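You operate a simulated robot arm through the tools that you are given. There is no shell and no other tool. Be economical: measure what you need, move in short steps, check, and stop when the job is done.

The job below is to be done with a simulated robot arm. You get a single attempt, and the scene is never put back.

Task
Open the loading door all the way, then switch its power off.
Fine: draw the bolt back and leave it free; switch the power on, and off again only after the door has stopped.

The check looks at the end state, three seconds after you hand in, the way a careful person would. Anything else that was tipped, shoved, dropped, spilled or broken makes it a failure.

Robot
A 7-joint arm with a fingered hand on a trunk, on a base that drives. Base frame: it is fixed to the floor where the robot stands at the start and does not move with it; the origin is under the middle of the robot, x ahead of it, y to its left, z up. Lengths are in mm, angles in rad, forces in N, time in s.
With the tool pointing down near the work surface it reaches from about 420 to 880 mm from the robot's upright axis, wherever it stands. Its first joint turns from -2.496 to 2.496 rad. Places, roughly: door bolt [900, 0, 1000]; door power switch [800, -300, 1200]; door up button [800, -300, 1100]; loading door [1300, 1000, 1300]. Payload 3 kg.
The tool frame sits at the grasp point between the pads (the TCP): z along the fingers, y along the line on which they close. The tips reach 26 mm beyond it. Largest opening 148 mm; the body of the gripper starts 73 mm behind the TCP. The gripper is a hand of 3 fingers: y runs from the thumb to the fingers, the wrist lies at [0, 0, -229] in the tool frame.
Orientation is that of the tool frame in the base frame, as [roll, pitch, yaw] about the fixed x, y, z axes, in that order (R = Rz(yaw) Ry(pitch) Rx(roll)). With the fingers straight down and closing along the base's y, the tool's x points along the base's -x, its y along +y and its z along -z.

Tools
- The arm moves only by the tool servo_tool. Its arguments are lists of equal length, an entry for each row: "travel": the shift along the base's x, y, z in units of 150 mm (1.0 is 150 mm), a list of three; "rot": the turn, a rotation vector about the base's x, y, z in units of 45 degrees (1.0 is 45 degrees), a list of three. In form: {"travel": [[x, y, z], ...], "rot": [[rx, ry, rz], ...]}. A call has 1 to 8 rows; each row is the pose to reach, as a shift and turn from the pose commanded when the call began. A call with a number of a shift or a turn outside -1 to 1 is refused whole. Rows are played at 5 a second. More than 50 mm and 0.15 rad between two rows, and nothing of the call is played. Where a pose cannot be reached the arm comes as near as it can. A force on the tool above 40 N (or 10 N above the force at the start of the call, whichever is more), or a blocked arm, ends the call early, and 0.2 s more pass. In this call time passes only in rows, and 0.2 s behind the last. The reply holds the time, the measured pose of the TCP, the force on the tool along the base axes, the opening and the grip force, in the units named above and with some noise, with the torque about the TCP (base axes, N m) and any sound that the robot's microphone picked up, and new pictures: "views" is both (left out), scene, wrist or none.
- Cameras (640 x 400 px; columns grow to the right, rows downward): "scene" is now at [156, -3.9, 1917.8]; the picture's right is [0.03, -1.00, -0.00], its down [-0.69, -0.02, -0.73] and it looks along [0.73, 0.02, -0.69] (base axes); focal length 253 px, centre (320, 200). "wrist" rides on the gripper at [68, -39, -90] in the tool frame; the picture's right is [0.50, 0.87, 0.00], its down [-0.66, 0.38, -0.65] and it looks along [-0.57, 0.33, 0.76] (tool axes); focal length 222 px, centre (320, 200). There is no depth. A picture from a camera that has moved, and an enlarged one, comes with that camera's place and axes in the base frame and with its lens. The place of the scene camera against the robot may be out by one fixed shift of up to 25 mm in any direction.
- slide_trunk(by): slides the trunk up (or, below 0, down) by that many mm; the arm and the scene camera ride with it, the base frame stays. It gives what a move gives, with no picture.
- drive_base(legs): drives the robot by 1 to 6 legs, each [ahead, left, turn to the left] in mm, mm and rad, along the robot's own axes; the way and the turn of a leg run together, so that a leg with both is an arc; at most 1500 mm and 3.142 rad a leg. The arm and the cameras ride along, it lands a little off, and it stops where it bumps. It gives what a move gives, and a new picture of the scene camera.
- move_fingers(finger1, finger2, thumb_bend): sets how far each is bent, from 0 (flat) to 1 (curled in); at 0.3 the hand is open as for a grip, at 0.7 the pads meet at the TCP. One left out holds its place. A second passes; each finger stops where it meets its share of the squeeze, and holds until it gets a number again. It is the only way to open and close the hand. It gives what a move gives, with no picture; readings hold the bend of each and the force on the fingers (four entries, about 0 where the hand has none), thumb and palm.
- head_to(pan, tilt): turns the head with the scene camera to pan (to the left, within 1.501 rad either way) and tilt (down, from -0.506 to 1.204), counted from straight ahead of the robot. It gives what a move gives, and a new picture of the scene camera.
- inspect(camera, box): a new picture of the part [left, top, right, bottom] of that camera's present view, enlarged. No time passes.
- hand_in(): hands the job in; it is judged then, once.

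Work in short steps. Places have to be worked out from the pictures, the camera data and where the tool is seen: move nearer, look again, correct. Check each grasp and each placing, and mend what went wrong. You have 120 turns and 260 pictures in all, those below and enlarged ones among them. Open the gripper and draw the arm clear of the work before you hand the job in, unless the task says otherwise; then end with one line.

The tools are called after "Call:" by a JSON object that holds its "fn" and its "kwargs". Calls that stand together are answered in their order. servo_tool: Moves the arm, as the interface text tells. Its arguments: {"type":"object","properties":{"travel":{"type":"array","items":{"type":"array","items":{"type":"number"}}},"rot":{"type":"array","items":{"type":"array","items":{"type":"number"}}},"views":{"type":"string","enum":["both","scene","wrist","none"]}},"required":["travel","rot"]} The other tools are called the same way: slide_trunk (by) slides the trunk up or down; move_fingers (finger1, finger2, thumb_bend) moves the fingers one by one; drive_base (legs) drives the base; head_to (pan, tilt) turns the head that bears the scene camera; inspect (camera, box) takes an enlarged picture of a part of a camera's view; hand_in () hands the job in.

At the start:

```text
time_s: 0.0
tool_pos: [897.1, -122.5, 1381.9]
tool_rot: [-3.141, 0.0, 3.141]
contact_force: [0.2, -0.3, 0.5]
moment: [0.03, 0.0, 0.0]
grip_width: 147.8
grasp_force: 0.1
shape: jaw
bend: [0.3, 0.3, 0.3]
finger forces: [0.1, 0.0, 0.0, 0.0, 0.1, 0.0]
trunk travel left (down, up): [-825.0, 65.0]
robot x, y, heading: [1.0, -0.4, -0.003]
head pan, tilt: [0.031, 0.756]
```

scene: 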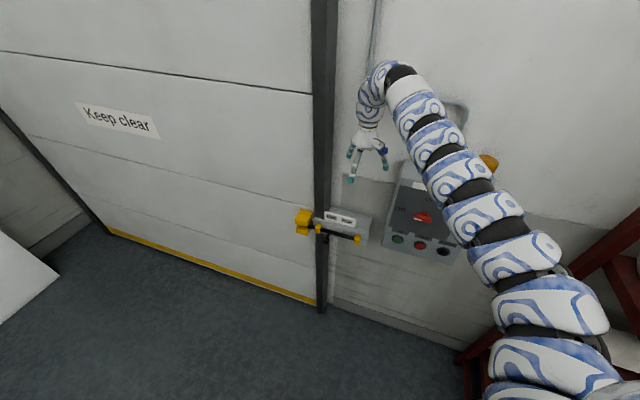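
wrist: 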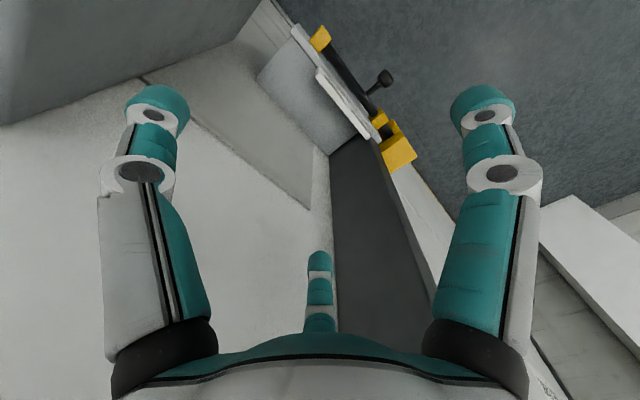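

The pictures show the door at left, the bolt on the jamb and a control panel to the right. I enlarge the bolt and the panel first.

Call:
{"fn": "inspect", "kwargs": {"camera": "scene", "box": [280, 140, 480, 265]}}

Call:
{"fn": "inspect", "kwargs": {"camera": "wrist", "box": [240, 0, 460, 180]}}

```text
3.20 times, centred on (380, 202) of scene
camera zoom: at [156.0, -3.9, 1917.8], right [0.03, -1.0, 0.0], down [-0.69, -0.02, -0.73], along [0.73, 0.02, -0.69], focal length 809 px, centre (128, 192)
```

zoom: 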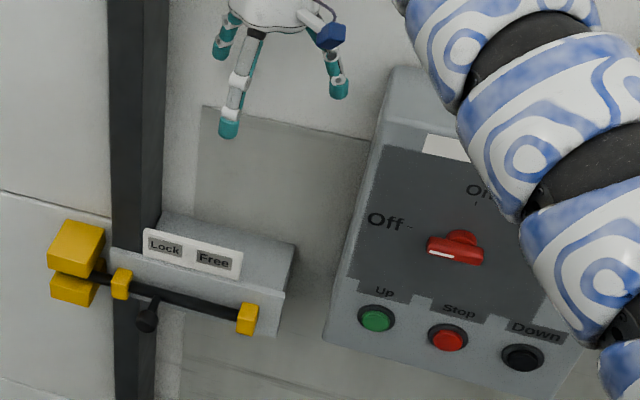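

```text
2.22 times, centred on (350, 90) of wrist
camera zoom: at [829.2, -161.3, 1474.2], right [-0.5, 0.87, 0.0], down [0.66, 0.38, 0.65], along [0.57, 0.33, -0.76], focal length 494 px, centre (253, 444)
```

zoom: 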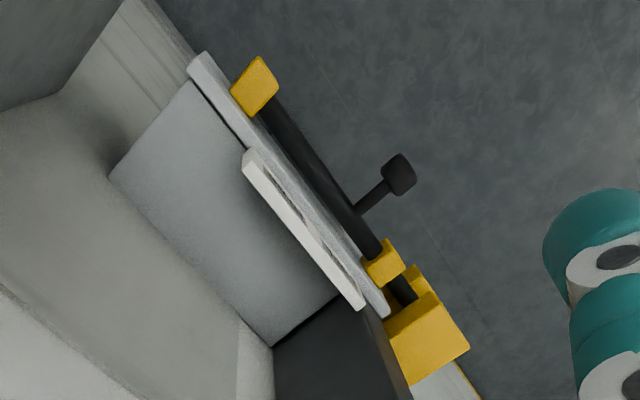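

The bolt is in Lock, with its knob near [855, -5, 1005]. The switch handle points at Off. I draw the hand back from the wall while tipping it forward, since bolt, switch and button all call for a forward-pointing tool.

Call:
{"fn": "servo_tool", "kwargs": {"travel": [[-0.25, 0, 0], [-0.5, 0, 0], [-0.75, 0, 0], [-1, 0, 0], [-1, 0, 0], [-1, 0, 0]], "rot": [[0, -0.17, 0], [0, -0.34, 0], [0, -0.51, 0], [0, -0.68, 0], [0, -0.85, 0], [0, -1, 0]], "views": "none"}}

Call:
{"fn": "servo_tool", "kwargs": {"travel": [[-0.25, 0, 0], [-0.5, 0, 0], [-0.75, 0, 0], [-1, 0, 0], [-1, 0, 0], [-1, 0, 0]], "rot": [[0, -0.17, 0], [0, -0.34, 0], [0, -0.51, 0], [0, -0.68, 0], [0, -0.85, 0], [0, -1, 0]]}}

```text
time_s: 1.6
tool_pos: [837.9, -248.3, 1431.1]
tool_rot: [-2.686, 0.602, -2.913]
contact_force: [0.5, 0.5, 0.4]
moment: [0.01, -0.01, -0.02]
grip_width: 148.2
grasp_force: 0.2
shape: jaw
bend: [0.3, 0.3, 0.3]
finger forces: [0.0, 0.0, 0.1, 0.0, 0.0, 0.0]
out of reach, approached as far as the arm can: row 1, 2, 3
trunk travel left (down, up): [-825.0, 65.0]
robot x, y, heading: [0.9, -3.2, -0.002]
head pan, tilt: [0.031, 0.756]
stopped in row 6: the arm was blocked; the commanded pose is now the measured one
```

```text
time_s: 3.0
tool_pos: [788.1, -226.8, 1441.2]
tool_rot: [-2.008, 1.203, -2.262]
contact_force: [-0.7, 0.1, -0.8]
moment: [0.03, 0.04, -0.01]
grip_width: 148.1
grasp_force: 0.0
shape: jaw
bend: [0.3, 0.3, 0.3]
finger forces: [0.0, 0.1, 0.0, 0.0, 0.0, 0.0]
out of reach, approached as far as the arm can: row 3, 4, 5, 6
trunk travel left (down, up): [-825.0, 65.0]
robot x, y, heading: [-1.0, -1.4, -0.001]
head pan, tilt: [0.031, 0.756]
camera scene: at [153.2, -2.3, 1917.9], right [0.03, -1.0, 0.0], down [-0.68, -0.02, -0.73], along [0.73, 0.02, -0.68], focal length 253 px, centre (320, 200)
camera wrist: at [679.7, -256.2, 1405.5], right [0.07, 0.66, -0.75], down [-0.39, 0.71, 0.59], along [0.92, 0.25, 0.31], focal length 222 px, centre (320, 200)
```

scene: 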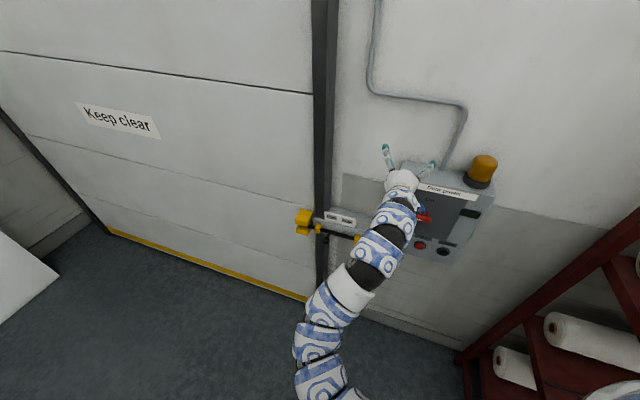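
wrist: 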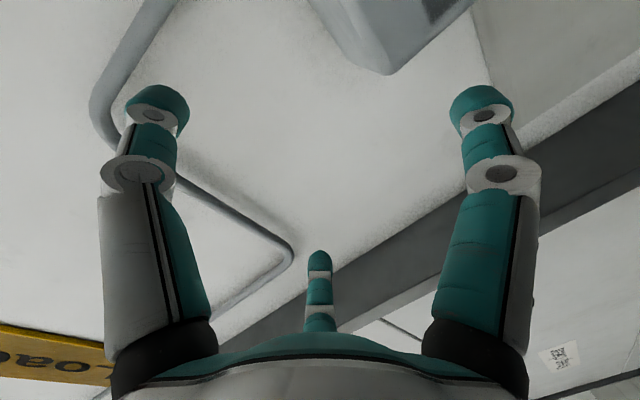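

The hand now points mostly forward, but the robot stands too close for easy arm poses. I back the base off 250 mm and then lower the trunk.

Call:
{"fn": "drive_base", "kwargs": {"legs": [[-250, 0, 0]]}}

Call:
{"fn": "slide_trunk", "kwargs": {"by": -200}}

```text
time_s: 4.8
tool_pos: [544.5, -226.0, 1441.5]
tool_rot: [-2.01, 1.201, -2.261]
contact_force: [-0.7, 0.7, -0.4]
moment: [-0.02, 0.03, 0.03]
grip_width: 148.0
grasp_force: 0.0
shape: jaw
bend: [0.3, 0.3, 0.3]
finger forces: [0.0, 0.0, 0.0, 0.0, 0.0, 0.0]
trunk travel left (down, up): [-825.0, 65.0]
robot x, y, heading: [-244.1, 1.5, 0.006]
head pan, tilt: [0.031, 0.756]
camera scene: at [-91.9, -3.9, 1917.9], right [0.04, -1.0, 0.0], down [-0.68, -0.02, -0.73], along [0.73, 0.03, -0.69], focal length 253 px, centre (320, 200)
```

scene: 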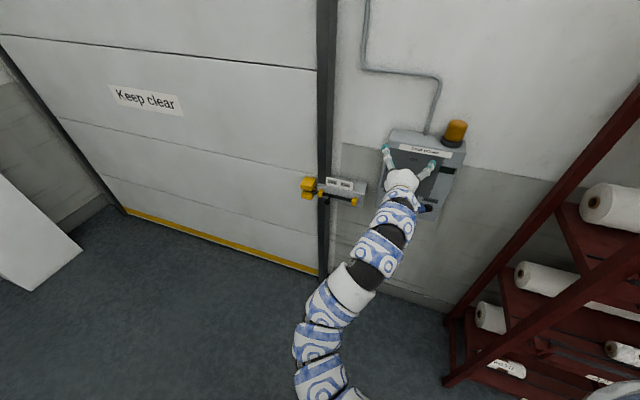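

```text
time_s: 7.0
tool_pos: [545.3, -226.1, 1241.0]
tool_rot: [-2.011, 1.202, -2.263]
contact_force: [-0.2, 0.0, -0.1]
moment: [0.01, 0.01, 0.0]
grip_width: 147.8
grasp_force: 0.1
shape: jaw
bend: [0.3, 0.3, 0.3]
finger forces: [0.1, 0.0, 0.0, 0.0, 0.0, 0.0]
trunk travel left (down, up): [-625.0, 265.0]
robot x, y, heading: [-242.8, -2.3, 0.001]
head pan, tilt: [0.031, 0.756]
```

The hand is at z 1241, clear of the wall. I square it to point straight ahead and look at the panel with both cameras.

Call:
{"fn": "servo_tool", "kwargs": {"travel": [[0, 0, 0], [0, 0, 0], [0, 0, 0], [0, 0, 0]], "rot": [[0.1, -0.06, 0.08], [0.2, -0.125, 0.16], [0.3, -0.19, 0.24], [0.395, -0.25, 0.317]]}}

Call:
{"fn": "inspect", "kwargs": {"camera": "scene", "box": [290, 80, 490, 205]}}

```text
time_s: 8.0
tool_pos: [546.5, -228.1, 1228.1]
tool_rot: [1.864, 1.566, 1.866]
contact_force: [0.6, 0.1, -0.1]
moment: [0.02, -0.04, 0.04]
grip_width: 147.8
grasp_force: 0.1
shape: jaw
bend: [0.3, 0.3, 0.3]
finger forces: [0.0, 0.0, 0.0, 0.0, 0.0, 0.0]
out of reach, approached as far as the arm can: row 1, 2, 3, 4
trunk travel left (down, up): [-625.0, 265.0]
robot x, y, heading: [-243.3, 0.3, 0.005]
head pan, tilt: [0.031, 0.756]
camera scene: at [-90.2, -6.6, 1717.8], right [0.04, -1.0, 0.0], down [-0.69, -0.02, -0.73], along [0.73, 0.03, -0.69], focal length 253 px, centre (320, 200)
camera wrist: at [456.9, -266.5, 1161.4], right [0.0, 0.87, -0.5], down [-0.65, 0.37, 0.66], along [0.76, 0.33, 0.57], focal length 222 px, centre (320, 200)
```

scene: 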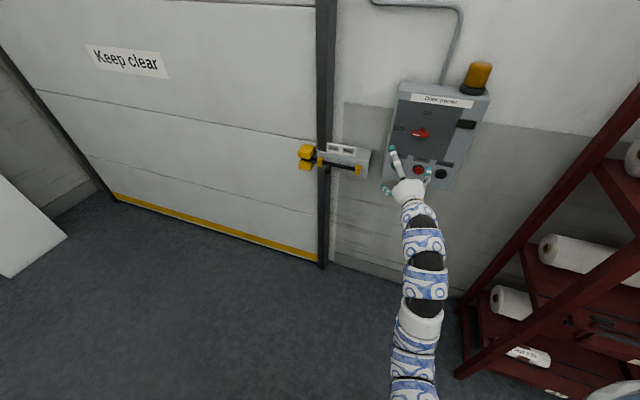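
wrist: 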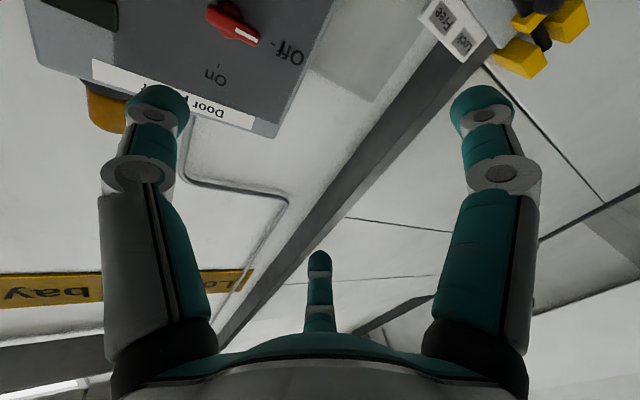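

```text
3.20 times, centred on (390, 142) of scene
camera zoom: at [-90.2, -6.6, 1717.8], right [0.04, -1.0, 0.0], down [-0.69, -0.02, -0.73], along [0.73, 0.03, -0.69], focal length 809 px, centre (96, 384)
```

zoom: 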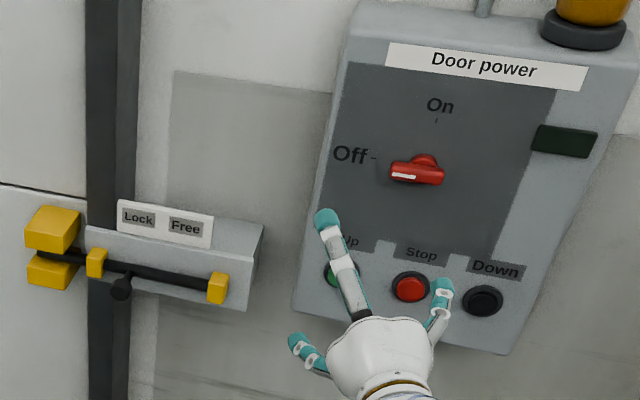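

Switch clearly reads Off at left, On at top; I place it near [820, -353, 1227]. I'd like the wrist camera above the hand, so I try a roll of 45° and watch whether the arm can follow.

Call:
{"fn": "servo_tool", "kwargs": {"travel": [[0, 0.1, 0], [0, 0.2, 0], [0, 0.3, 0], [0, 0.4, 0], [0, 0.5, 0], [0, 0.6, 0]], "rot": [[0.17, 0, 0], [0.34, 0, 0], [0.51, 0, 0], [0.68, 0, 0], [0.85, 0, 0], [1, 0, 0]], "views": "wrist"}}

```text
time_s: 9.4
tool_pos: [548.0, -136.1, 1228.0]
tool_rot: [1.569, 0.786, 1.573]
contact_force: [0.5, 0.5, -0.9]
moment: [-0.01, 0.0, 0.02]
grip_width: 148.2
grasp_force: 0.0
shape: jaw
bend: [0.3, 0.3, 0.3]
finger forces: [0.1, 0.0, 0.0, 0.0, 0.0, 0.0]
trunk travel left (down, up): [-625.0, 265.0]
robot x, y, heading: [-246.1, -1.3, 0.004]
head pan, tilt: [0.031, 0.756]
camera wrist: at [458.3, -115.8, 1153.4], right [0.0, 0.97, 0.26], down [-0.65, -0.2, 0.73], along [0.76, -0.17, 0.63], focal length 222 px, centre (320, 200)
```

wrist: 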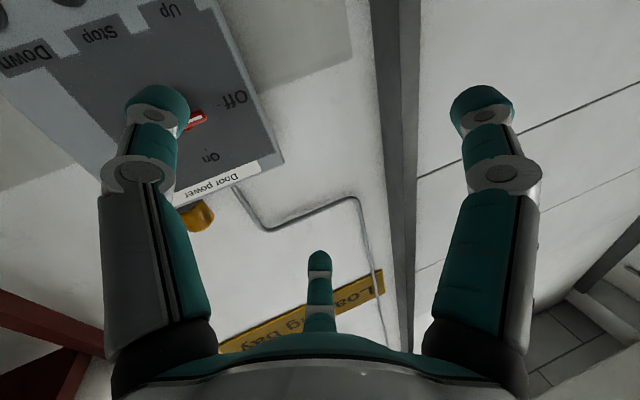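

The roll works; TCP projects to the centre of the wrist picture at 120 mm depth. I carry on rolling until the camera sits on top, and shift towards the bolt.

Call:
{"fn": "servo_tool", "kwargs": {"travel": [[0, 0.1, 0], [0, 0.2, 0], [0, 0.3, 0], [0, 0.4, 0], [0, 0.5, 0], [0, 0.6, 0]], "rot": [[0.17, 0, 0], [0.34, 0, 0], [0.51, 0, 0], [0.68, 0, 0], [0.85, 0, 0], [1, 0, 0]], "views": "none"}}

Call:
{"fn": "servo_tool", "kwargs": {"travel": [[0, 0, -0.1], [0, 0, -0.2], [0, 0, -0.3], [0, 0, -0.4], [0, 0, -0.5], [0, 0, -0.5]], "rot": [[0.17, 0, 0], [0.34, 0, 0], [0.51, 0, 0], [0.68, 0, 0], [0.85, 0, 0], [1, 0, 0]], "views": "wrist"}}

```text
time_s: 10.8
tool_pos: [547.5, -44.1, 1228.3]
tool_rot: [1.569, 0.0, 1.574]
contact_force: [-0.8, -0.1, -0.2]
moment: [0.03, -0.01, 0.02]
grip_width: 148.2
grasp_force: 0.0
shape: jaw
bend: [0.3, 0.3, 0.3]
finger forces: [0.1, 0.1, 0.0, 0.0, 0.0, 0.1]
trunk travel left (down, up): [-625.0, 265.0]
robot x, y, heading: [-248.1, -0.1, -0.0]
head pan, tilt: [0.031, 0.756]
```

```text
time_s: 12.2
tool_pos: [548.1, -46.2, 1153.6]
tool_rot: [1.567, -0.787, 1.572]
contact_force: [0.4, 1.2, 0.2]
moment: [0.01, 0.04, 0.03]
grip_width: 148.1
grasp_force: 0.2
shape: jaw
bend: [0.3, 0.3, 0.3]
finger forces: [0.0, 0.0, 0.0, 0.0, 0.1, 0.0]
trunk travel left (down, up): [-625.0, 265.0]
robot x, y, heading: [-245.3, 2.3, 0.0]
head pan, tilt: [0.031, 0.756]
camera wrist: at [457.9, 29.1, 1174.3], right [0.0, -0.26, 0.97], down [-0.65, -0.73, -0.2], along [0.76, -0.63, -0.17], focal length 222 px, centre (320, 200)
```

wrist: 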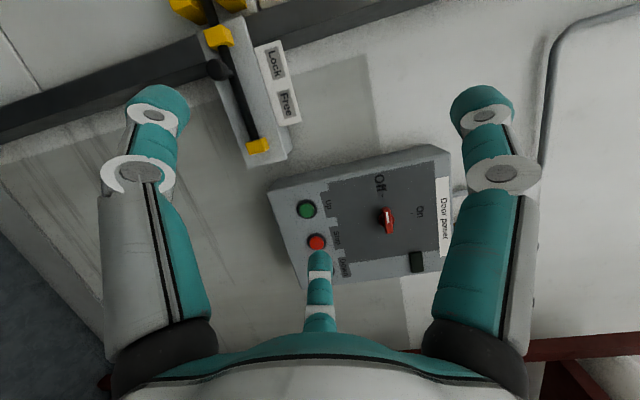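

Clear view of all parts: knob about [853, 0, 1000], switch hub about [793, -346, 1222], Up about [810, -283, 1058]. I close the fingers into a poking cluster and finish the roll while moving to the door side of the knob.

Call:
{"fn": "move_fingers", "kwargs": {"finger1": 0.7, "finger2": 0.7, "thumb_bend": 0.7}}

Call:
{"fn": "servo_tool", "kwargs": {"travel": [[0.15, 0.1, -0.17], [0.3, 0.2, -0.34], [0.45, 0.3, -0.5], [0.6, 0.4, -0.67], [0.75, 0.5, -0.83], [0.85, 0.6, -1]], "rot": [[0.17, 0, 0], [0.34, 0, 0], [0.51, 0, 0], [0.68, 0, 0], [0.85, 0, 0], [1, 0, 0]], "views": "both"}}

```text
time_s: 13.2
tool_pos: [547.4, -47.0, 1153.4]
tool_rot: [1.566, -0.782, 1.571]
contact_force: [-0.1, 0.6, 1.3]
moment: [-0.02, 0.04, 0.01]
grip_width: 0.4
grasp_force: 0.2
shape: fingers
bend: [0.69, 0.69, 0.7]
finger forces: [0.1, 0.1, 0.0, 0.0, 0.0, 0.0]
trunk travel left (down, up): [-625.0, 265.0]
robot x, y, heading: [-247.4, -1.2, 0.005]
head pan, tilt: [0.031, 0.756]
```

```text
time_s: 14.6
tool_pos: [676.5, 42.4, 1001.8]
tool_rot: [2.875, -1.571, 0.26]
contact_force: [0.4, -1.0, 0.3]
moment: [0.01, 0.01, -0.03]
grip_width: 0.0
grasp_force: 0.1
shape: fingers
bend: [0.69, 0.69, 0.7]
finger forces: [0.0, 0.1, 0.0, 0.0, 0.1, 0.0]
trunk travel left (down, up): [-625.0, 265.0]
robot x, y, heading: [-247.8, 0.6, 0.002]
head pan, tilt: [0.031, 0.756]
camera scene: at [-89.9, -3.9, 1717.7], right [0.04, -1.0, 0.0], down [-0.69, -0.02, -0.73], along [0.73, 0.03, -0.69], focal length 253 px, centre (320, 200)
camera wrist: at [586.3, 81.8, 1070.8], right [0.0, -0.87, 0.5], down [-0.66, -0.38, -0.65], along [0.76, -0.33, -0.57], focal length 222 px, centre (320, 200)
```

scene: 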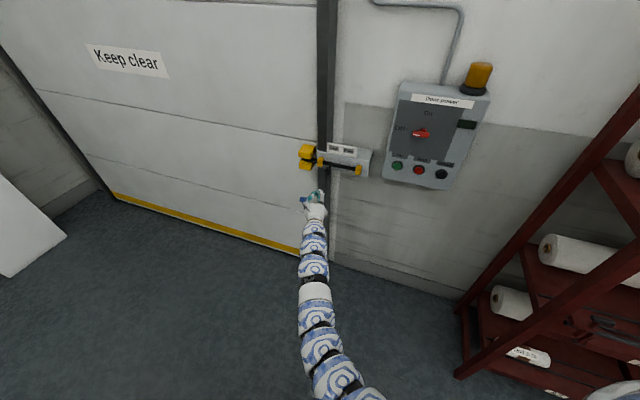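
wrist: 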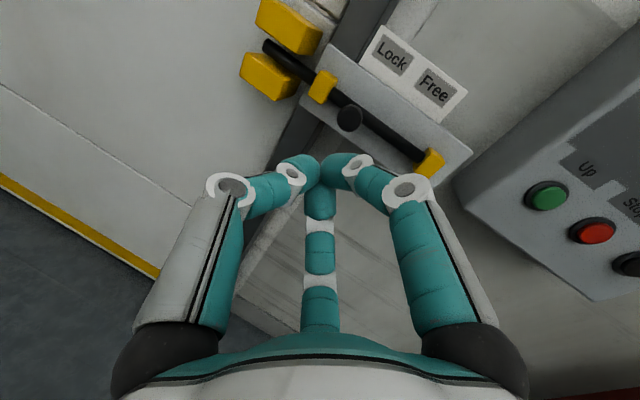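

Triangulation puts the knob at [853, 0, 1000], the left guide at y≈44 and the Free label at y≈-71. I move forward at y≈40 so the tips stand beside the knob, then look.

Call:
{"fn": "servo_tool", "kwargs": {"travel": [[0.25, 0, 0], [0.5, 0, 0], [0.75, 0, 0], [0.9, 0, 0], [1, 0, 0]], "rot": [[0, 0, 0], [0, 0, 0], [0, 0, 0], [0, 0, 0], [0, 0, 0]], "views": "wrist"}}

```text
time_s: 15.8
tool_pos: [826.1, 40.5, 1004.0]
tool_rot: [0.221, -1.569, 2.917]
contact_force: [0.3, 0.2, 0.2]
moment: [-0.02, -0.01, -0.03]
grip_width: 0.0
grasp_force: 0.0
shape: fingers
bend: [0.7, 0.69, 0.7]
finger forces: [0.0, 0.0, 0.0, 0.0, 0.0, 0.0]
trunk travel left (down, up): [-625.0, 265.0]
robot x, y, heading: [-248.6, 1.5, 0.004]
head pan, tilt: [0.031, 0.756]
camera wrist: at [736.3, 80.0, 1073.1], right [0.0, -0.87, 0.5], down [-0.65, -0.38, -0.66], along [0.76, -0.33, -0.57], focal length 222 px, centre (320, 200)
```

wrist: 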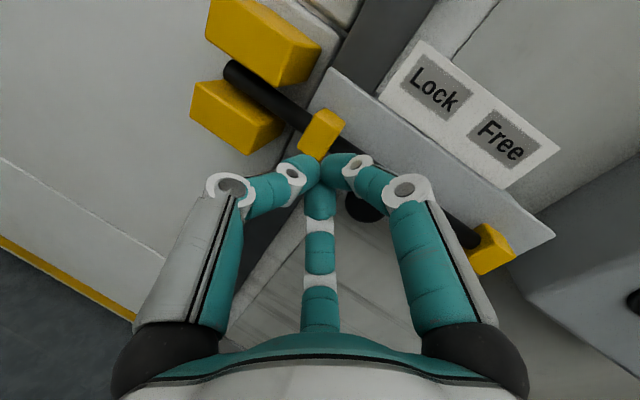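

Tips are beside the knob and clear of the guide. I go 10 mm deeper, 6 mm lower, and push the knob towards Free (−y).

Call:
{"fn": "servo_tool", "kwargs": {"travel": [[0.07, 0, -0.04], [0.07, -0.1, -0.04], [0.07, -0.2, -0.04], [0.07, -0.3, -0.04], [0.07, -0.4, -0.04]], "rot": [[0, 0, 0], [0, 0, 0], [0, 0, 0], [0, 0, 0], [0, 0, 0]], "views": "wrist"}}

```text
time_s: 17.0
tool_pos: [835.1, -16.0, 997.7]
tool_rot: [1.537, -1.569, 1.604]
contact_force: [-1.2, 1.8, 0.0]
moment: [-0.08, -0.01, -0.02]
grip_width: 0.0
grasp_force: 0.8
shape: fingers
bend: [0.7, 0.7, 0.7]
finger forces: [2.1, 0.0, 0.0, 0.0, 0.1, 0.1]
trunk travel left (down, up): [-625.0, 265.0]
robot x, y, heading: [-249.8, 0.5, -0.003]
head pan, tilt: [0.031, 0.756]
camera wrist: at [745.3, 23.1, 1066.7], right [0.0, -0.87, 0.5], down [-0.65, -0.38, -0.65], along [0.76, -0.33, -0.57], focal length 222 px, centre (320, 200)
```

wrist: 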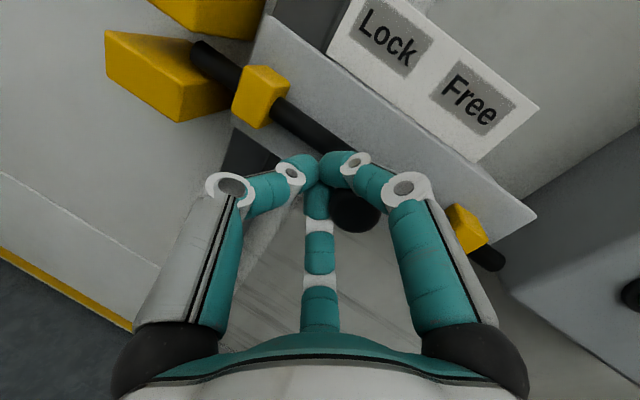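

The bolt slides easily and the rod sticks out at the right. I keep pushing in small steps.

Call:
{"fn": "servo_tool", "kwargs": {"travel": [[0, -0.1, 0], [0, -0.2, 0], [0, -0.27, 0], [0, -0.33, 0]], "rot": [[0, 0, 0], [0, 0, 0], [0, 0, 0], [0, 0, 0]], "views": "wrist"}}

```text
time_s: 18.0
tool_pos: [836.5, -60.5, 995.1]
tool_rot: [2.004, -1.568, 1.14]
contact_force: [6.9, 22.2, -0.2]
moment: [-0.25, 0.07, 0.32]
grip_width: 0.0
grasp_force: 10.8
shape: fingers
bend: [0.7, 0.69, 0.69]
finger forces: [14.9, 3.6, 0.0, 0.1, 3.2, 0.0]
trunk travel left (down, up): [-625.0, 265.0]
robot x, y, heading: [-248.9, 2.6, 0.005]
head pan, tilt: [0.031, 0.756]
camera wrist: at [745.8, -21.2, 1064.5], right [0.0, -0.86, 0.5], down [-0.65, -0.38, -0.65], along [0.76, -0.33, -0.57], focal length 222 px, centre (320, 200)
```

wrist: 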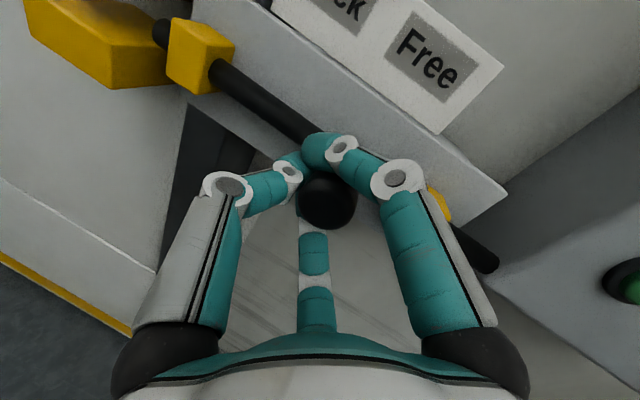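

A 22 N reaction with the knob at y≈-72, level with Free, means the stop is reached. I relieve the side push, then draw straight back and look.

Call:
{"fn": "servo_tool", "kwargs": {"travel": [[0, 0.06, 0], [0, 0.13, 0], [-0.1, 0.2, 0], [-0.3, 0.2, 0], [-0.6, 0.2, 0], [-0.9, 0.2, 0.1], [-1, 0.2, 0.2]], "rot": [[0, 0, 0], [0, 0, 0], [0, 0, 0], [0, 0, 0], [0, 0, 0], [0, 0, 0], [0, 0, 0]], "views": "both"}}

```text
time_s: 19.6
tool_pos: [686.5, -37.2, 1026.8]
tool_rot: [1.039, -1.569, 2.101]
contact_force: [0.5, 0.1, 0.9]
moment: [0.0, 0.04, -0.01]
grip_width: 0.0
grasp_force: 0.0
shape: fingers
bend: [0.69, 0.69, 0.7]
finger forces: [0.1, 0.0, 0.0, 0.0, 0.1, 0.0]
trunk travel left (down, up): [-625.0, 265.0]
robot x, y, heading: [-245.2, 0.1, 0.004]
head pan, tilt: [0.031, 0.756]
camera scene: at [-90.9, -3.6, 1717.8], right [0.04, -1.0, 0.0], down [-0.69, -0.02, -0.73], along [0.73, 0.03, -0.69], focal length 253 px, centre (320, 200)
camera wrist: at [595.8, 2.5, 1095.3], right [0.0, -0.87, 0.5], down [-0.65, -0.38, -0.66], along [0.76, -0.33, -0.56], focal length 222 px, centre (320, 200)
```

scene: 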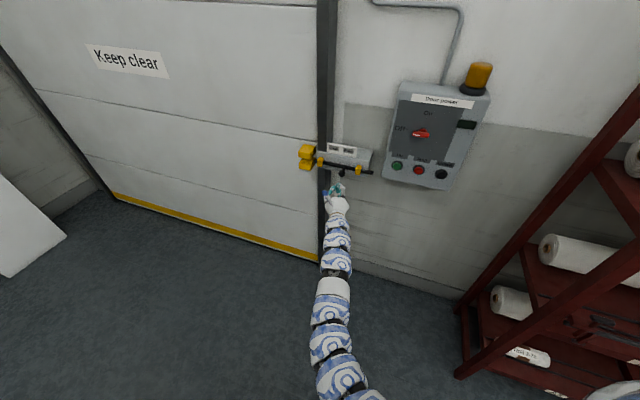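
wrist: 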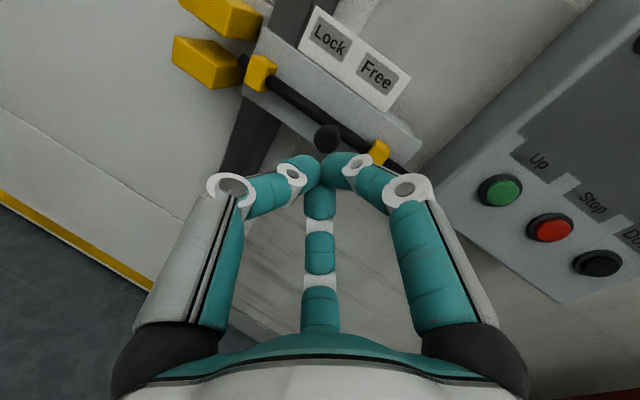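

The bolt stayed back. I enlarge it to be sure the rod end has left the yellow catch.

Call:
{"fn": "inspect", "kwargs": {"camera": "wrist", "box": [160, 0, 420, 160]}}

```text
2.46 times, centred on (290, 80) of wrist
camera zoom: at [595.8, 2.5, 1095.3], right [0.0, -0.87, 0.5], down [-0.65, -0.38, -0.66], along [0.76, -0.33, -0.56], focal length 547 px, centre (394, 495)
```

zoom: 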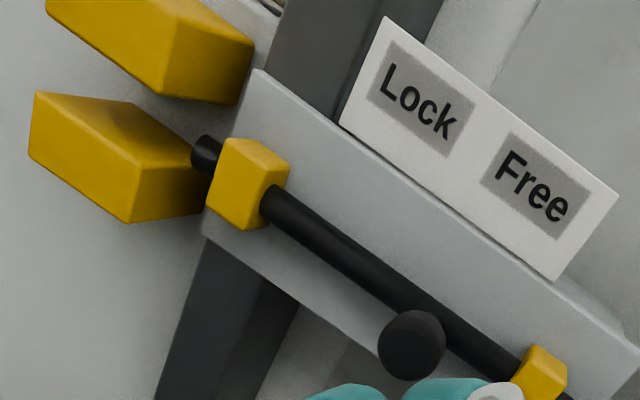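

The rod end is close to the catch edge, so I check from the scene camera too.

Call:
{"fn": "inspect", "kwargs": {"camera": "scene", "box": [290, 135, 390, 198]}}

```text
6.35 times, centred on (340, 166) of scene
camera zoom: at [-90.9, -3.6, 1717.8], right [0.04, -1.0, 0.0], down [-0.69, -0.02, -0.73], along [0.73, 0.03, -0.69], focal length 1606 px, centre (193, 413)
```

zoom: 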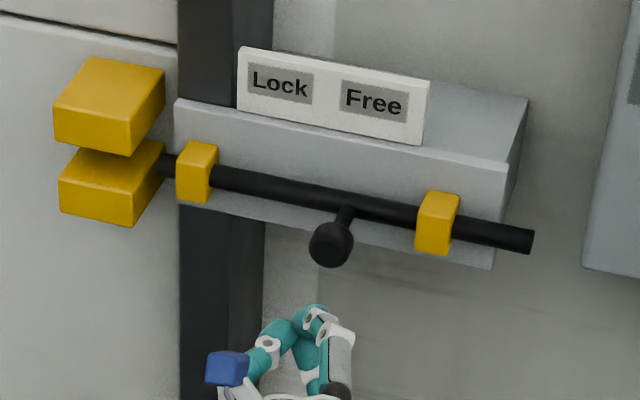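

Rod end looks level with the catch edge; my withdrawal may have dragged it a few mm. I go back in at y≈-28, push gently to the stop again, and this time clear sideways before drawing back.

Call:
{"fn": "servo_tool", "kwargs": {"travel": [[0.25, 0.06, -0.1], [0.5, 0.08, -0.2], [0.75, 0.08, -0.2], [0.95, 0.08, -0.2], [0.97, 0, -0.2], [0.97, -0.06, -0.2], [0.97, -0.12, -0.2]], "rot": [[0, 0, 0], [0, 0, 0], [0, 0, 0], [0, 0, 0], [0, 0, 0], [0, 0, 0], [0, 0, 0]], "views": "wrist"}}

```text
time_s: 21.2
tool_pos: [830.9, -49.6, 996.8]
tool_rot: [1.551, -1.568, 1.592]
contact_force: [4.9, 17.4, 1.9]
moment: [-0.14, 0.02, 0.17]
grip_width: 0.0
grasp_force: 8.0
shape: fingers
bend: [0.7, 0.7, 0.69]
finger forces: [11.3, 5.0, 0.1, 0.0, 0.0, 0.1]
trunk travel left (down, up): [-625.0, 265.0]
robot x, y, heading: [-247.6, -1.0, 0.011]
head pan, tilt: [0.031, 0.756]
camera wrist: at [740.2, -9.9, 1064.8], right [0.0, -0.86, 0.5], down [-0.65, -0.38, -0.65], along [0.76, -0.33, -0.57], focal length 222 px, centre (320, 200)
```

wrist: 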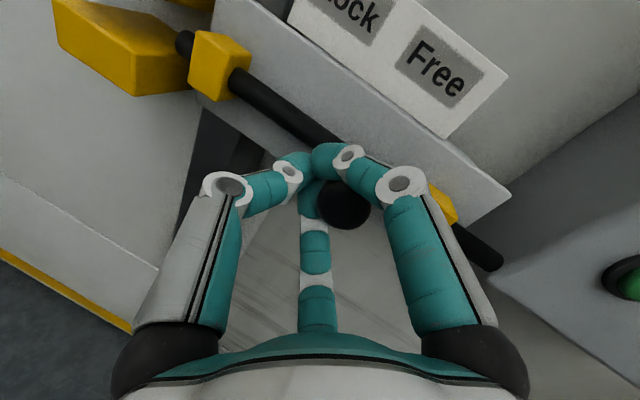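

Again a firm stop (17 N). I back off sideways fully and then withdraw.

Call:
{"fn": "servo_tool", "kwargs": {"travel": [[0, 0.1, 0], [0, 0.2, 0], [-0.3, 0.2, 0], [-0.6, 0.1, 0.1], [-0.9, 0, 0.3], [-1, -0.2, 0.5]], "rot": [[0, 0, 0], [0, 0, 0], [0, 0, 0], [0, 0, 0], [0, 0, 0], [0, 0, 0]], "views": "none"}}

Call:
{"fn": "inspect", "kwargs": {"camera": "scene", "box": [290, 135, 390, 198]}}

```text
refused: row 5 steps farther than a row can; nothing moved
```

```text
6.35 times, centred on (340, 166) of scene
camera zoom: at [-90.0, -1.5, 1717.8], right [0.04, -1.0, 0.0], down [-0.69, -0.03, -0.73], along [0.73, 0.03, -0.69], focal length 1606 px, centre (193, 413)
```

zoom: 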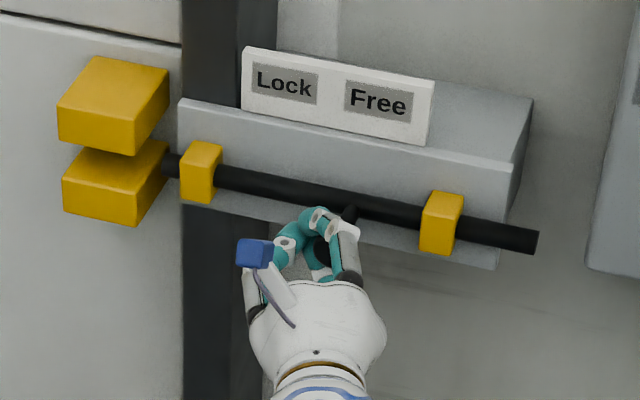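

That row was too long and nothing moved; the bolt sits at the same place as before, which is the stop. I resend the withdrawal with shorter rows.

Call:
{"fn": "servo_tool", "kwargs": {"travel": [[0, 0.1, 0], [0, 0.2, 0], [-0.3, 0.2, 0], [-0.6, 0.2, 0], [-0.85, 0.2, 0.15], [-1, 0.0, 0.3], [-1, -0.2, 0.5]], "rot": [[0, 0, 0], [0, 0, 0], [0, 0, 0], [0, 0, 0], [0, 0, 0], [0, 0, 0], [0, 0, 0]], "views": "wrist"}}

Call:
{"fn": "inspect", "kwargs": {"camera": "scene", "box": [290, 135, 390, 198]}}

```text
time_s: 22.8
tool_pos: [681.6, -86.4, 1072.8]
tool_rot: [1.935, -1.569, 1.201]
contact_force: [-0.6, 0.4, -0.3]
moment: [0.01, -0.02, -0.01]
grip_width: 0.0
grasp_force: 0.0
shape: fingers
bend: [0.69, 0.7, 0.7]
finger forces: [0.0, 0.0, 0.0, 0.0, 0.0, 0.0]
trunk travel left (down, up): [-625.0, 265.0]
robot x, y, heading: [-248.4, 1.2, 0.004]
head pan, tilt: [0.031, 0.756]
camera wrist: at [592.2, -45.7, 1141.5], right [0.0, -0.87, 0.5], down [-0.66, -0.38, -0.65], along [0.76, -0.33, -0.57], focal length 222 px, centre (320, 200)
```

wrist: 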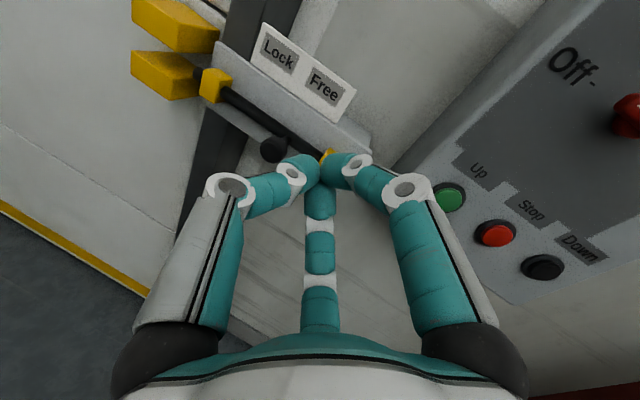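

```text
6.35 times, centred on (340, 166) of scene
camera zoom: at [-90.1, -4.2, 1717.8], right [0.04, -1.0, 0.0], down [-0.69, -0.02, -0.73], along [0.73, 0.03, -0.69], focal length 1606 px, centre (193, 413)
```

zoom: 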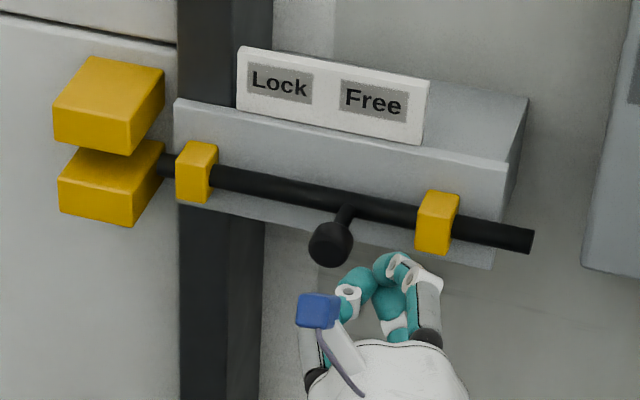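

Bolt is back and free. Now the switch: I raise the trunk 150 mm, then shift right to face the panel.

Call:
{"fn": "slide_trunk", "kwargs": {"by": 140}}

Call:
{"fn": "servo_tool", "kwargs": {"travel": [[-0.1, -0.3, 0], [-0.2, -0.6, 0], [-0.3, -0.9, 0], [-0.3, -1, 0]], "rot": [[0, 0, 0], [0, 0, 0], [0, 0, 0], [0, 0, 0]], "views": "none"}}

Call:
{"fn": "servo_tool", "kwargs": {"travel": [[0, -0.25, 0], [0, -0.5, 0]], "rot": [[0, 0, 0], [0, 0, 0]], "views": "both"}}

```text
time_s: 24.4
tool_pos: [681.5, -86.1, 1213.6]
tool_rot: [1.098, -1.57, 2.043]
contact_force: [0.7, 1.1, 0.6]
moment: [-0.01, 0.0, -0.03]
grip_width: 0.0
grasp_force: 0.0
shape: fingers
bend: [0.69, 0.7, 0.7]
finger forces: [0.0, 0.0, 0.0, 0.0, 0.1, 0.1]
trunk travel left (down, up): [-765.0, 125.0]
robot x, y, heading: [-247.3, 1.3, 0.006]
head pan, tilt: [0.031, 0.756]
```

```text
time_s: 25.4
tool_pos: [636.6, -235.2, 1213.8]
tool_rot: [1.007, -1.57, 2.134]
contact_force: [-0.3, 0.3, -0.1]
moment: [0.02, 0.01, -0.04]
grip_width: 0.3
grasp_force: 0.0
shape: fingers
bend: [0.69, 0.7, 0.7]
finger forces: [0.0, 0.1, 0.1, 0.0, 0.0, 0.0]
trunk travel left (down, up): [-765.0, 125.0]
robot x, y, heading: [-242.2, -0.6, 0.003]
head pan, tilt: [0.031, 0.756]
```

```text
time_s: 26.0
tool_pos: [637.3, -309.9, 1211.9]
tool_rot: [-0.982, -1.571, -2.163]
contact_force: [0.0, -0.1, 0.3]
moment: [0.03, 0.0, 0.0]
grip_width: 0.2
grasp_force: 0.1
shape: fingers
bend: [0.69, 0.7, 0.7]
finger forces: [0.1, 0.0, 0.1, 0.0, 0.1, 0.1]
trunk travel left (down, up): [-765.0, 125.0]
robot x, y, heading: [-244.4, -0.7, -0.0]
head pan, tilt: [0.031, 0.756]
camera scene: at [-90.3, -4.5, 1857.8], right [0.04, -1.0, 0.0], down [-0.69, -0.02, -0.73], along [0.73, 0.03, -0.69], focal length 253 px, centre (320, 200)
camera wrist: at [548.5, -270.8, 1279.7], right [0.0, -0.87, 0.5], down [-0.65, -0.38, -0.65], along [0.76, -0.33, -0.57], focal length 222 px, centre (320, 200)
```

scene: 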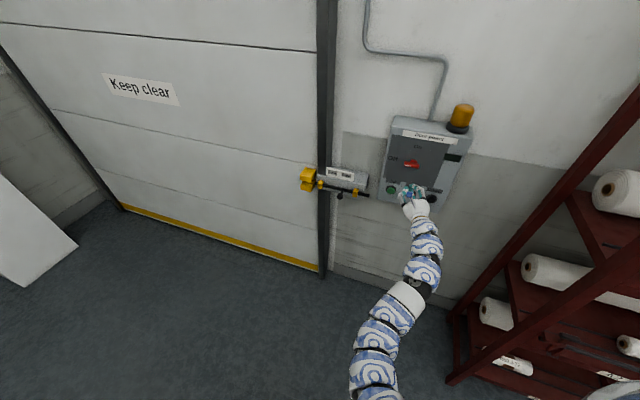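
wrist: 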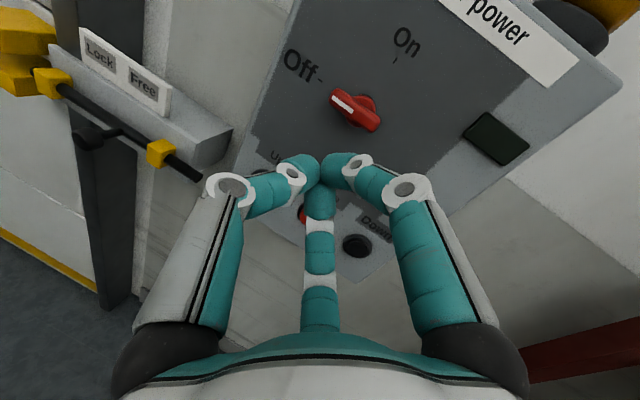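

Call:
{"fn": "inspect", "kwargs": {"camera": "wrist", "box": [270, 0, 450, 150]}}

```text
2.67 times, centred on (360, 75) of wrist
camera zoom: at [548.5, -270.8, 1279.7], right [0.0, -0.87, 0.5], down [-0.65, -0.38, -0.65], along [0.76, -0.33, -0.57], focal length 592 px, centre (213, 533)
```

zoom: 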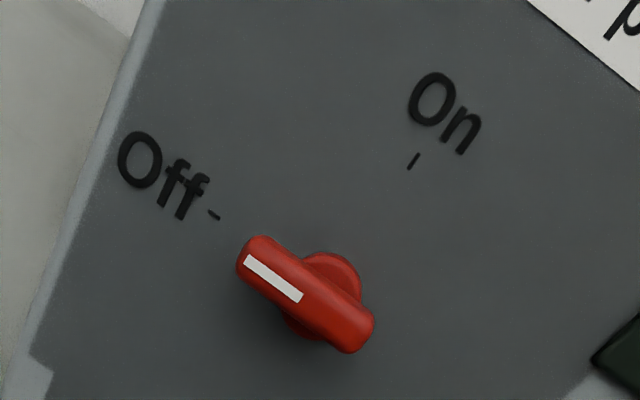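

Handle centre works out to [793, -346, 1223], about 60 mm long, pointing at Off (left). I'll push its left end from below along an arc; first I place the tips below that end.

Call:
{"fn": "servo_tool", "kwargs": {"travel": [[0.2, -0.04, -0.1], [0.45, -0.08, -0.2], [0.7, -0.08, -0.22], [0.85, -0.08, -0.22], [0.93, -0.08, -0.22]], "rot": [[0, 0, 0], [0, 0, 0], [0, 0, 0], [0, 0, 0], [0, 0, 0]], "views": "both"}}

Call:
{"fn": "inspect", "kwargs": {"camera": "scene", "box": [370, 100, 490, 215]}}

```text
time_s: 27.2
tool_pos: [778.6, -323.1, 1180.0]
tool_rot: [0.879, -1.569, 2.26]
contact_force: [0.5, -0.2, -0.1]
moment: [0.02, 0.0, 0.01]
grip_width: 0.0
grasp_force: 0.0
shape: fingers
bend: [0.69, 0.7, 0.7]
finger forces: [0.0, 0.0, 0.0, 0.1, 0.0, 0.0]
trunk travel left (down, up): [-765.0, 125.0]
robot x, y, heading: [-245.2, 0.2, 0.005]
head pan, tilt: [0.031, 0.756]
camera scene: at [-90.0, -4.3, 1857.7], right [0.04, -1.0, 0.0], down [-0.69, -0.02, -0.73], along [0.73, 0.03, -0.69], focal length 253 px, centre (320, 200)
camera wrist: at [688.1, -283.5, 1248.8], right [0.0, -0.87, 0.5], down [-0.65, -0.38, -0.66], along [0.76, -0.33, -0.56], focal length 222 px, centre (320, 200)
```

scene: 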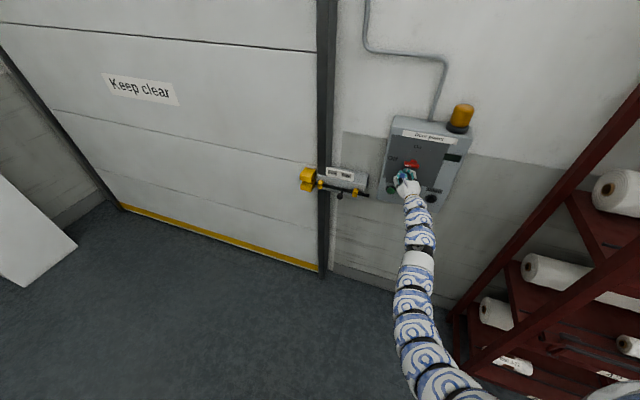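
wrist: 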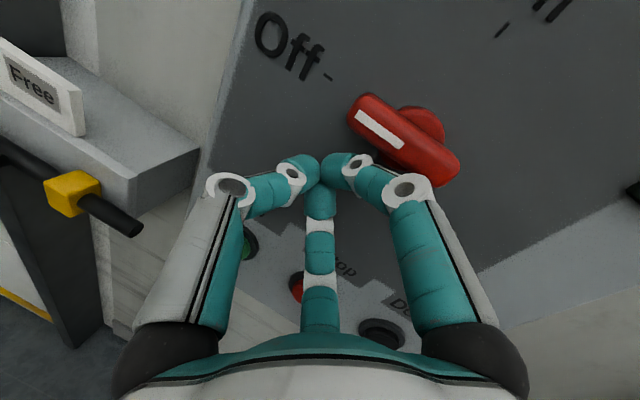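

```text
3.48 times, centred on (430, 158) of scene
camera zoom: at [-90.0, -4.3, 1857.7], right [0.04, -1.0, 0.0], down [-0.69, -0.02, -0.73], along [0.73, 0.03, -0.69], focal length 880 px, centre (-63, 348)
```

zoom: 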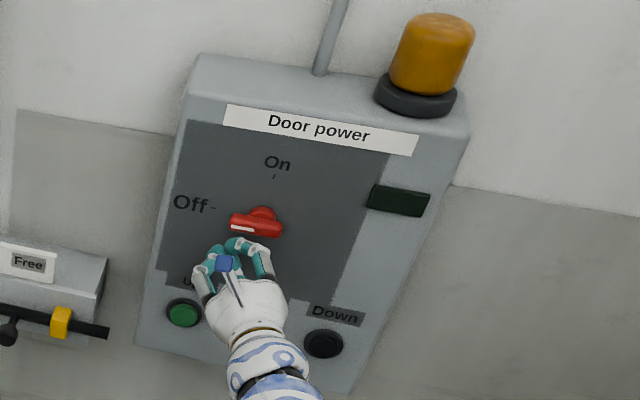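

The tips stand below the left end, handle centre confirmed at [793, -346, 1226]. I push up and around the arc towards On.

Call:
{"fn": "servo_tool", "kwargs": {"travel": [[0, 0.01, 0.1], [0, 0.047, 0.167], [0, 0.08, 0.22], [0, 0.1, 0.273], [0, 0.087, 0.373], [0, 0.04, 0.467], [0, 0.0, 0.48]], "rot": [[0, 0, 0], [0, 0, 0], [0, 0, 0], [0, 0, 0], [0, 0, 0], [0, 0, 0], [0, 0, 0]], "views": "wrist"}}

Call:
{"fn": "inspect", "kwargs": {"camera": "scene", "box": [370, 100, 490, 215]}}

```text
time_s: 28.8
tool_pos: [776.9, -320.3, 1251.3]
tool_rot: [0.771, -1.568, 2.372]
contact_force: [-0.8, 3.0, 1.3]
moment: [0.03, 0.04, 0.04]
grip_width: 0.1
grasp_force: 2.3
shape: fingers
bend: [0.7, 0.7, 0.7]
finger forces: [0.0, 3.2, 0.0, 0.0, 0.0, 0.0]
trunk travel left (down, up): [-765.0, 125.0]
robot x, y, heading: [-246.5, -3.3, 0.008]
head pan, tilt: [0.031, 0.756]
camera wrist: at [686.5, -281.1, 1321.8], right [0.0, -0.87, 0.5], down [-0.65, -0.38, -0.66], along [0.76, -0.33, -0.56], focal length 222 px, centre (320, 200)
```

wrist: 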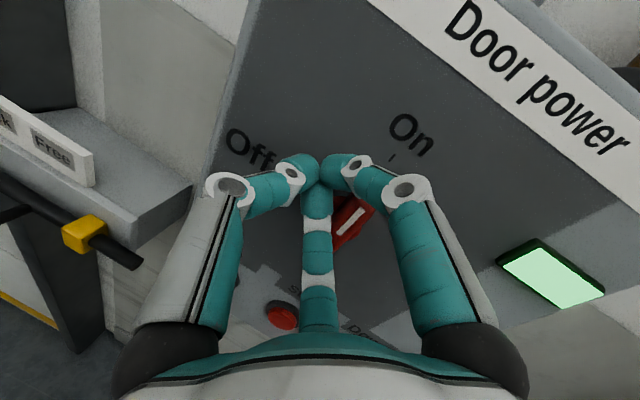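

```text
3.48 times, centred on (430, 158) of scene
camera zoom: at [-90.7, -3.5, 1857.8], right [0.04, -1.0, 0.0], down [-0.69, -0.02, -0.73], along [0.73, 0.03, -0.69], focal length 880 px, centre (-63, 348)
```

zoom: 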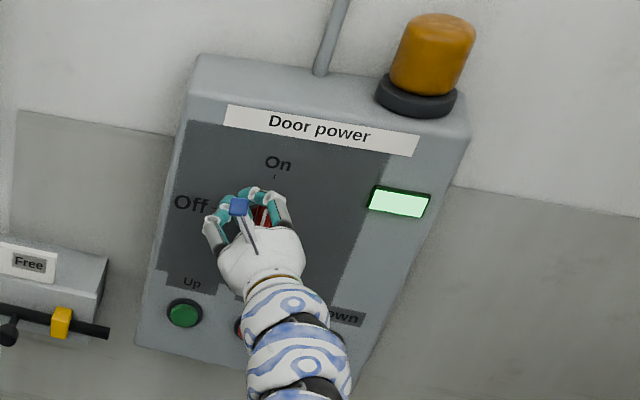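

The indicator has lit: power is on. I back off left, then out, and see where the pointer rests.

Call:
{"fn": "servo_tool", "kwargs": {"travel": [[0, 0.1, 0], [-0.3, 0.1, 0], [-0.6, 0.1, -0.1], [-0.65, 0.15, -0.4], [-0.65, 0.2, -0.7], [-0.65, 0.25, -0.95]], "rot": [[0, 0, 0], [0, 0, 0], [0, 0, 0], [0, 0, 0], [0, 0, 0], [0, 0, 0]], "views": "wrist"}}

Call:
{"fn": "inspect", "kwargs": {"camera": "scene", "box": [370, 100, 490, 215]}}

```text
time_s: 30.2
tool_pos: [678.2, -286.9, 1110.4]
tool_rot: [0.578, -1.567, 2.558]
contact_force: [-0.2, -0.4, 0.4]
moment: [0.02, 0.03, -0.03]
grip_width: 0.3
grasp_force: 0.1
shape: fingers
bend: [0.7, 0.7, 0.7]
finger forces: [0.0, 0.1, 0.0, 0.1, 0.0, 0.0]
trunk travel left (down, up): [-765.0, 125.0]
robot x, y, heading: [-244.6, -4.9, 0.006]
head pan, tilt: [0.031, 0.756]
camera wrist: at [588.2, -246.4, 1179.3], right [0.0, -0.87, 0.5], down [-0.65, -0.38, -0.66], along [0.76, -0.33, -0.56], focal length 222 px, centre (320, 200)
```

wrist: 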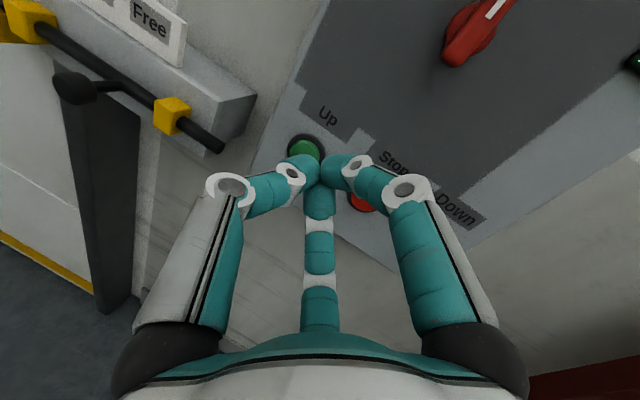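

```text
3.48 times, centred on (430, 158) of scene
camera zoom: at [-90.1, -4.3, 1857.8], right [0.04, -1.0, 0.0], down [-0.69, -0.02, -0.73], along [0.73, 0.03, -0.69], focal length 880 px, centre (-63, 348)
```

zoom: 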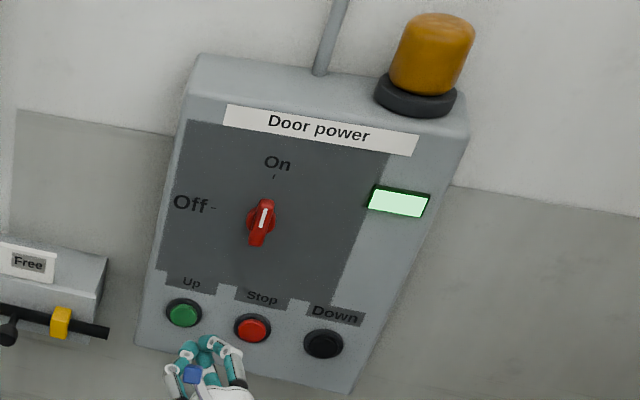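

Switch rests at On. The Up button triangulates to about [820, -292, 1064]; I line up in front of it.

Call:
{"fn": "servo_tool", "kwargs": {"travel": [[0.15, -0.03, -0.15], [0.3, -0.03, -0.3], [0.45, -0.03, -0.31]], "rot": [[0, 0, 0], [0, 0, 0], [0, 0, 0]], "views": "wrist"}}

Call:
{"fn": "inspect", "kwargs": {"camera": "scene", "box": [370, 140, 450, 215]}}

```text
time_s: 31.0
tool_pos: [748.1, -290.5, 1062.4]
tool_rot: [1.348, -1.568, 1.792]
contact_force: [0.2, 0.1, -0.6]
moment: [0.01, 0.02, -0.01]
grip_width: 0.1
grasp_force: 0.0
shape: fingers
bend: [0.7, 0.7, 0.7]
finger forces: [0.1, 0.0, 0.0, 0.0, 0.1, 0.0]
trunk travel left (down, up): [-765.0, 125.0]
robot x, y, heading: [-245.9, -0.3, 0.004]
head pan, tilt: [0.031, 0.756]
camera wrist: at [658.4, -250.5, 1131.6], right [0.0, -0.87, 0.5], down [-0.65, -0.38, -0.66], along [0.76, -0.33, -0.57], focal length 222 px, centre (320, 200)
```

wrist: 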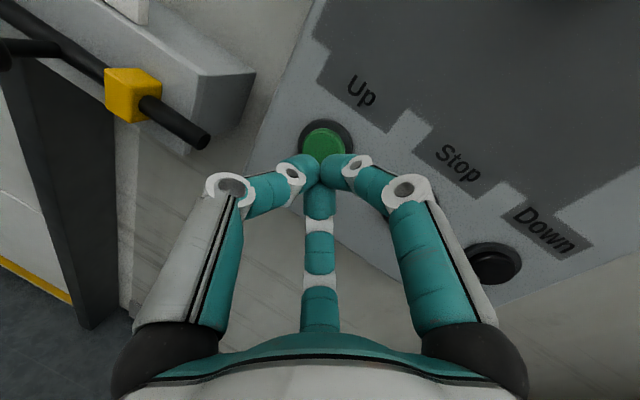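

```text
5.33 times, centred on (410, 178) of scene
camera zoom: at [-89.7, -3.9, 1857.7], right [0.04, -1.0, 0.0], down [-0.69, -0.02, -0.73], along [0.73, 0.03, -0.69], focal length 1349 px, centre (-160, 320)
```

zoom: 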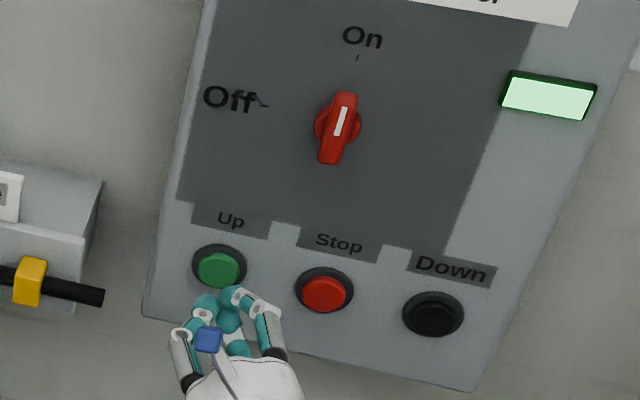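

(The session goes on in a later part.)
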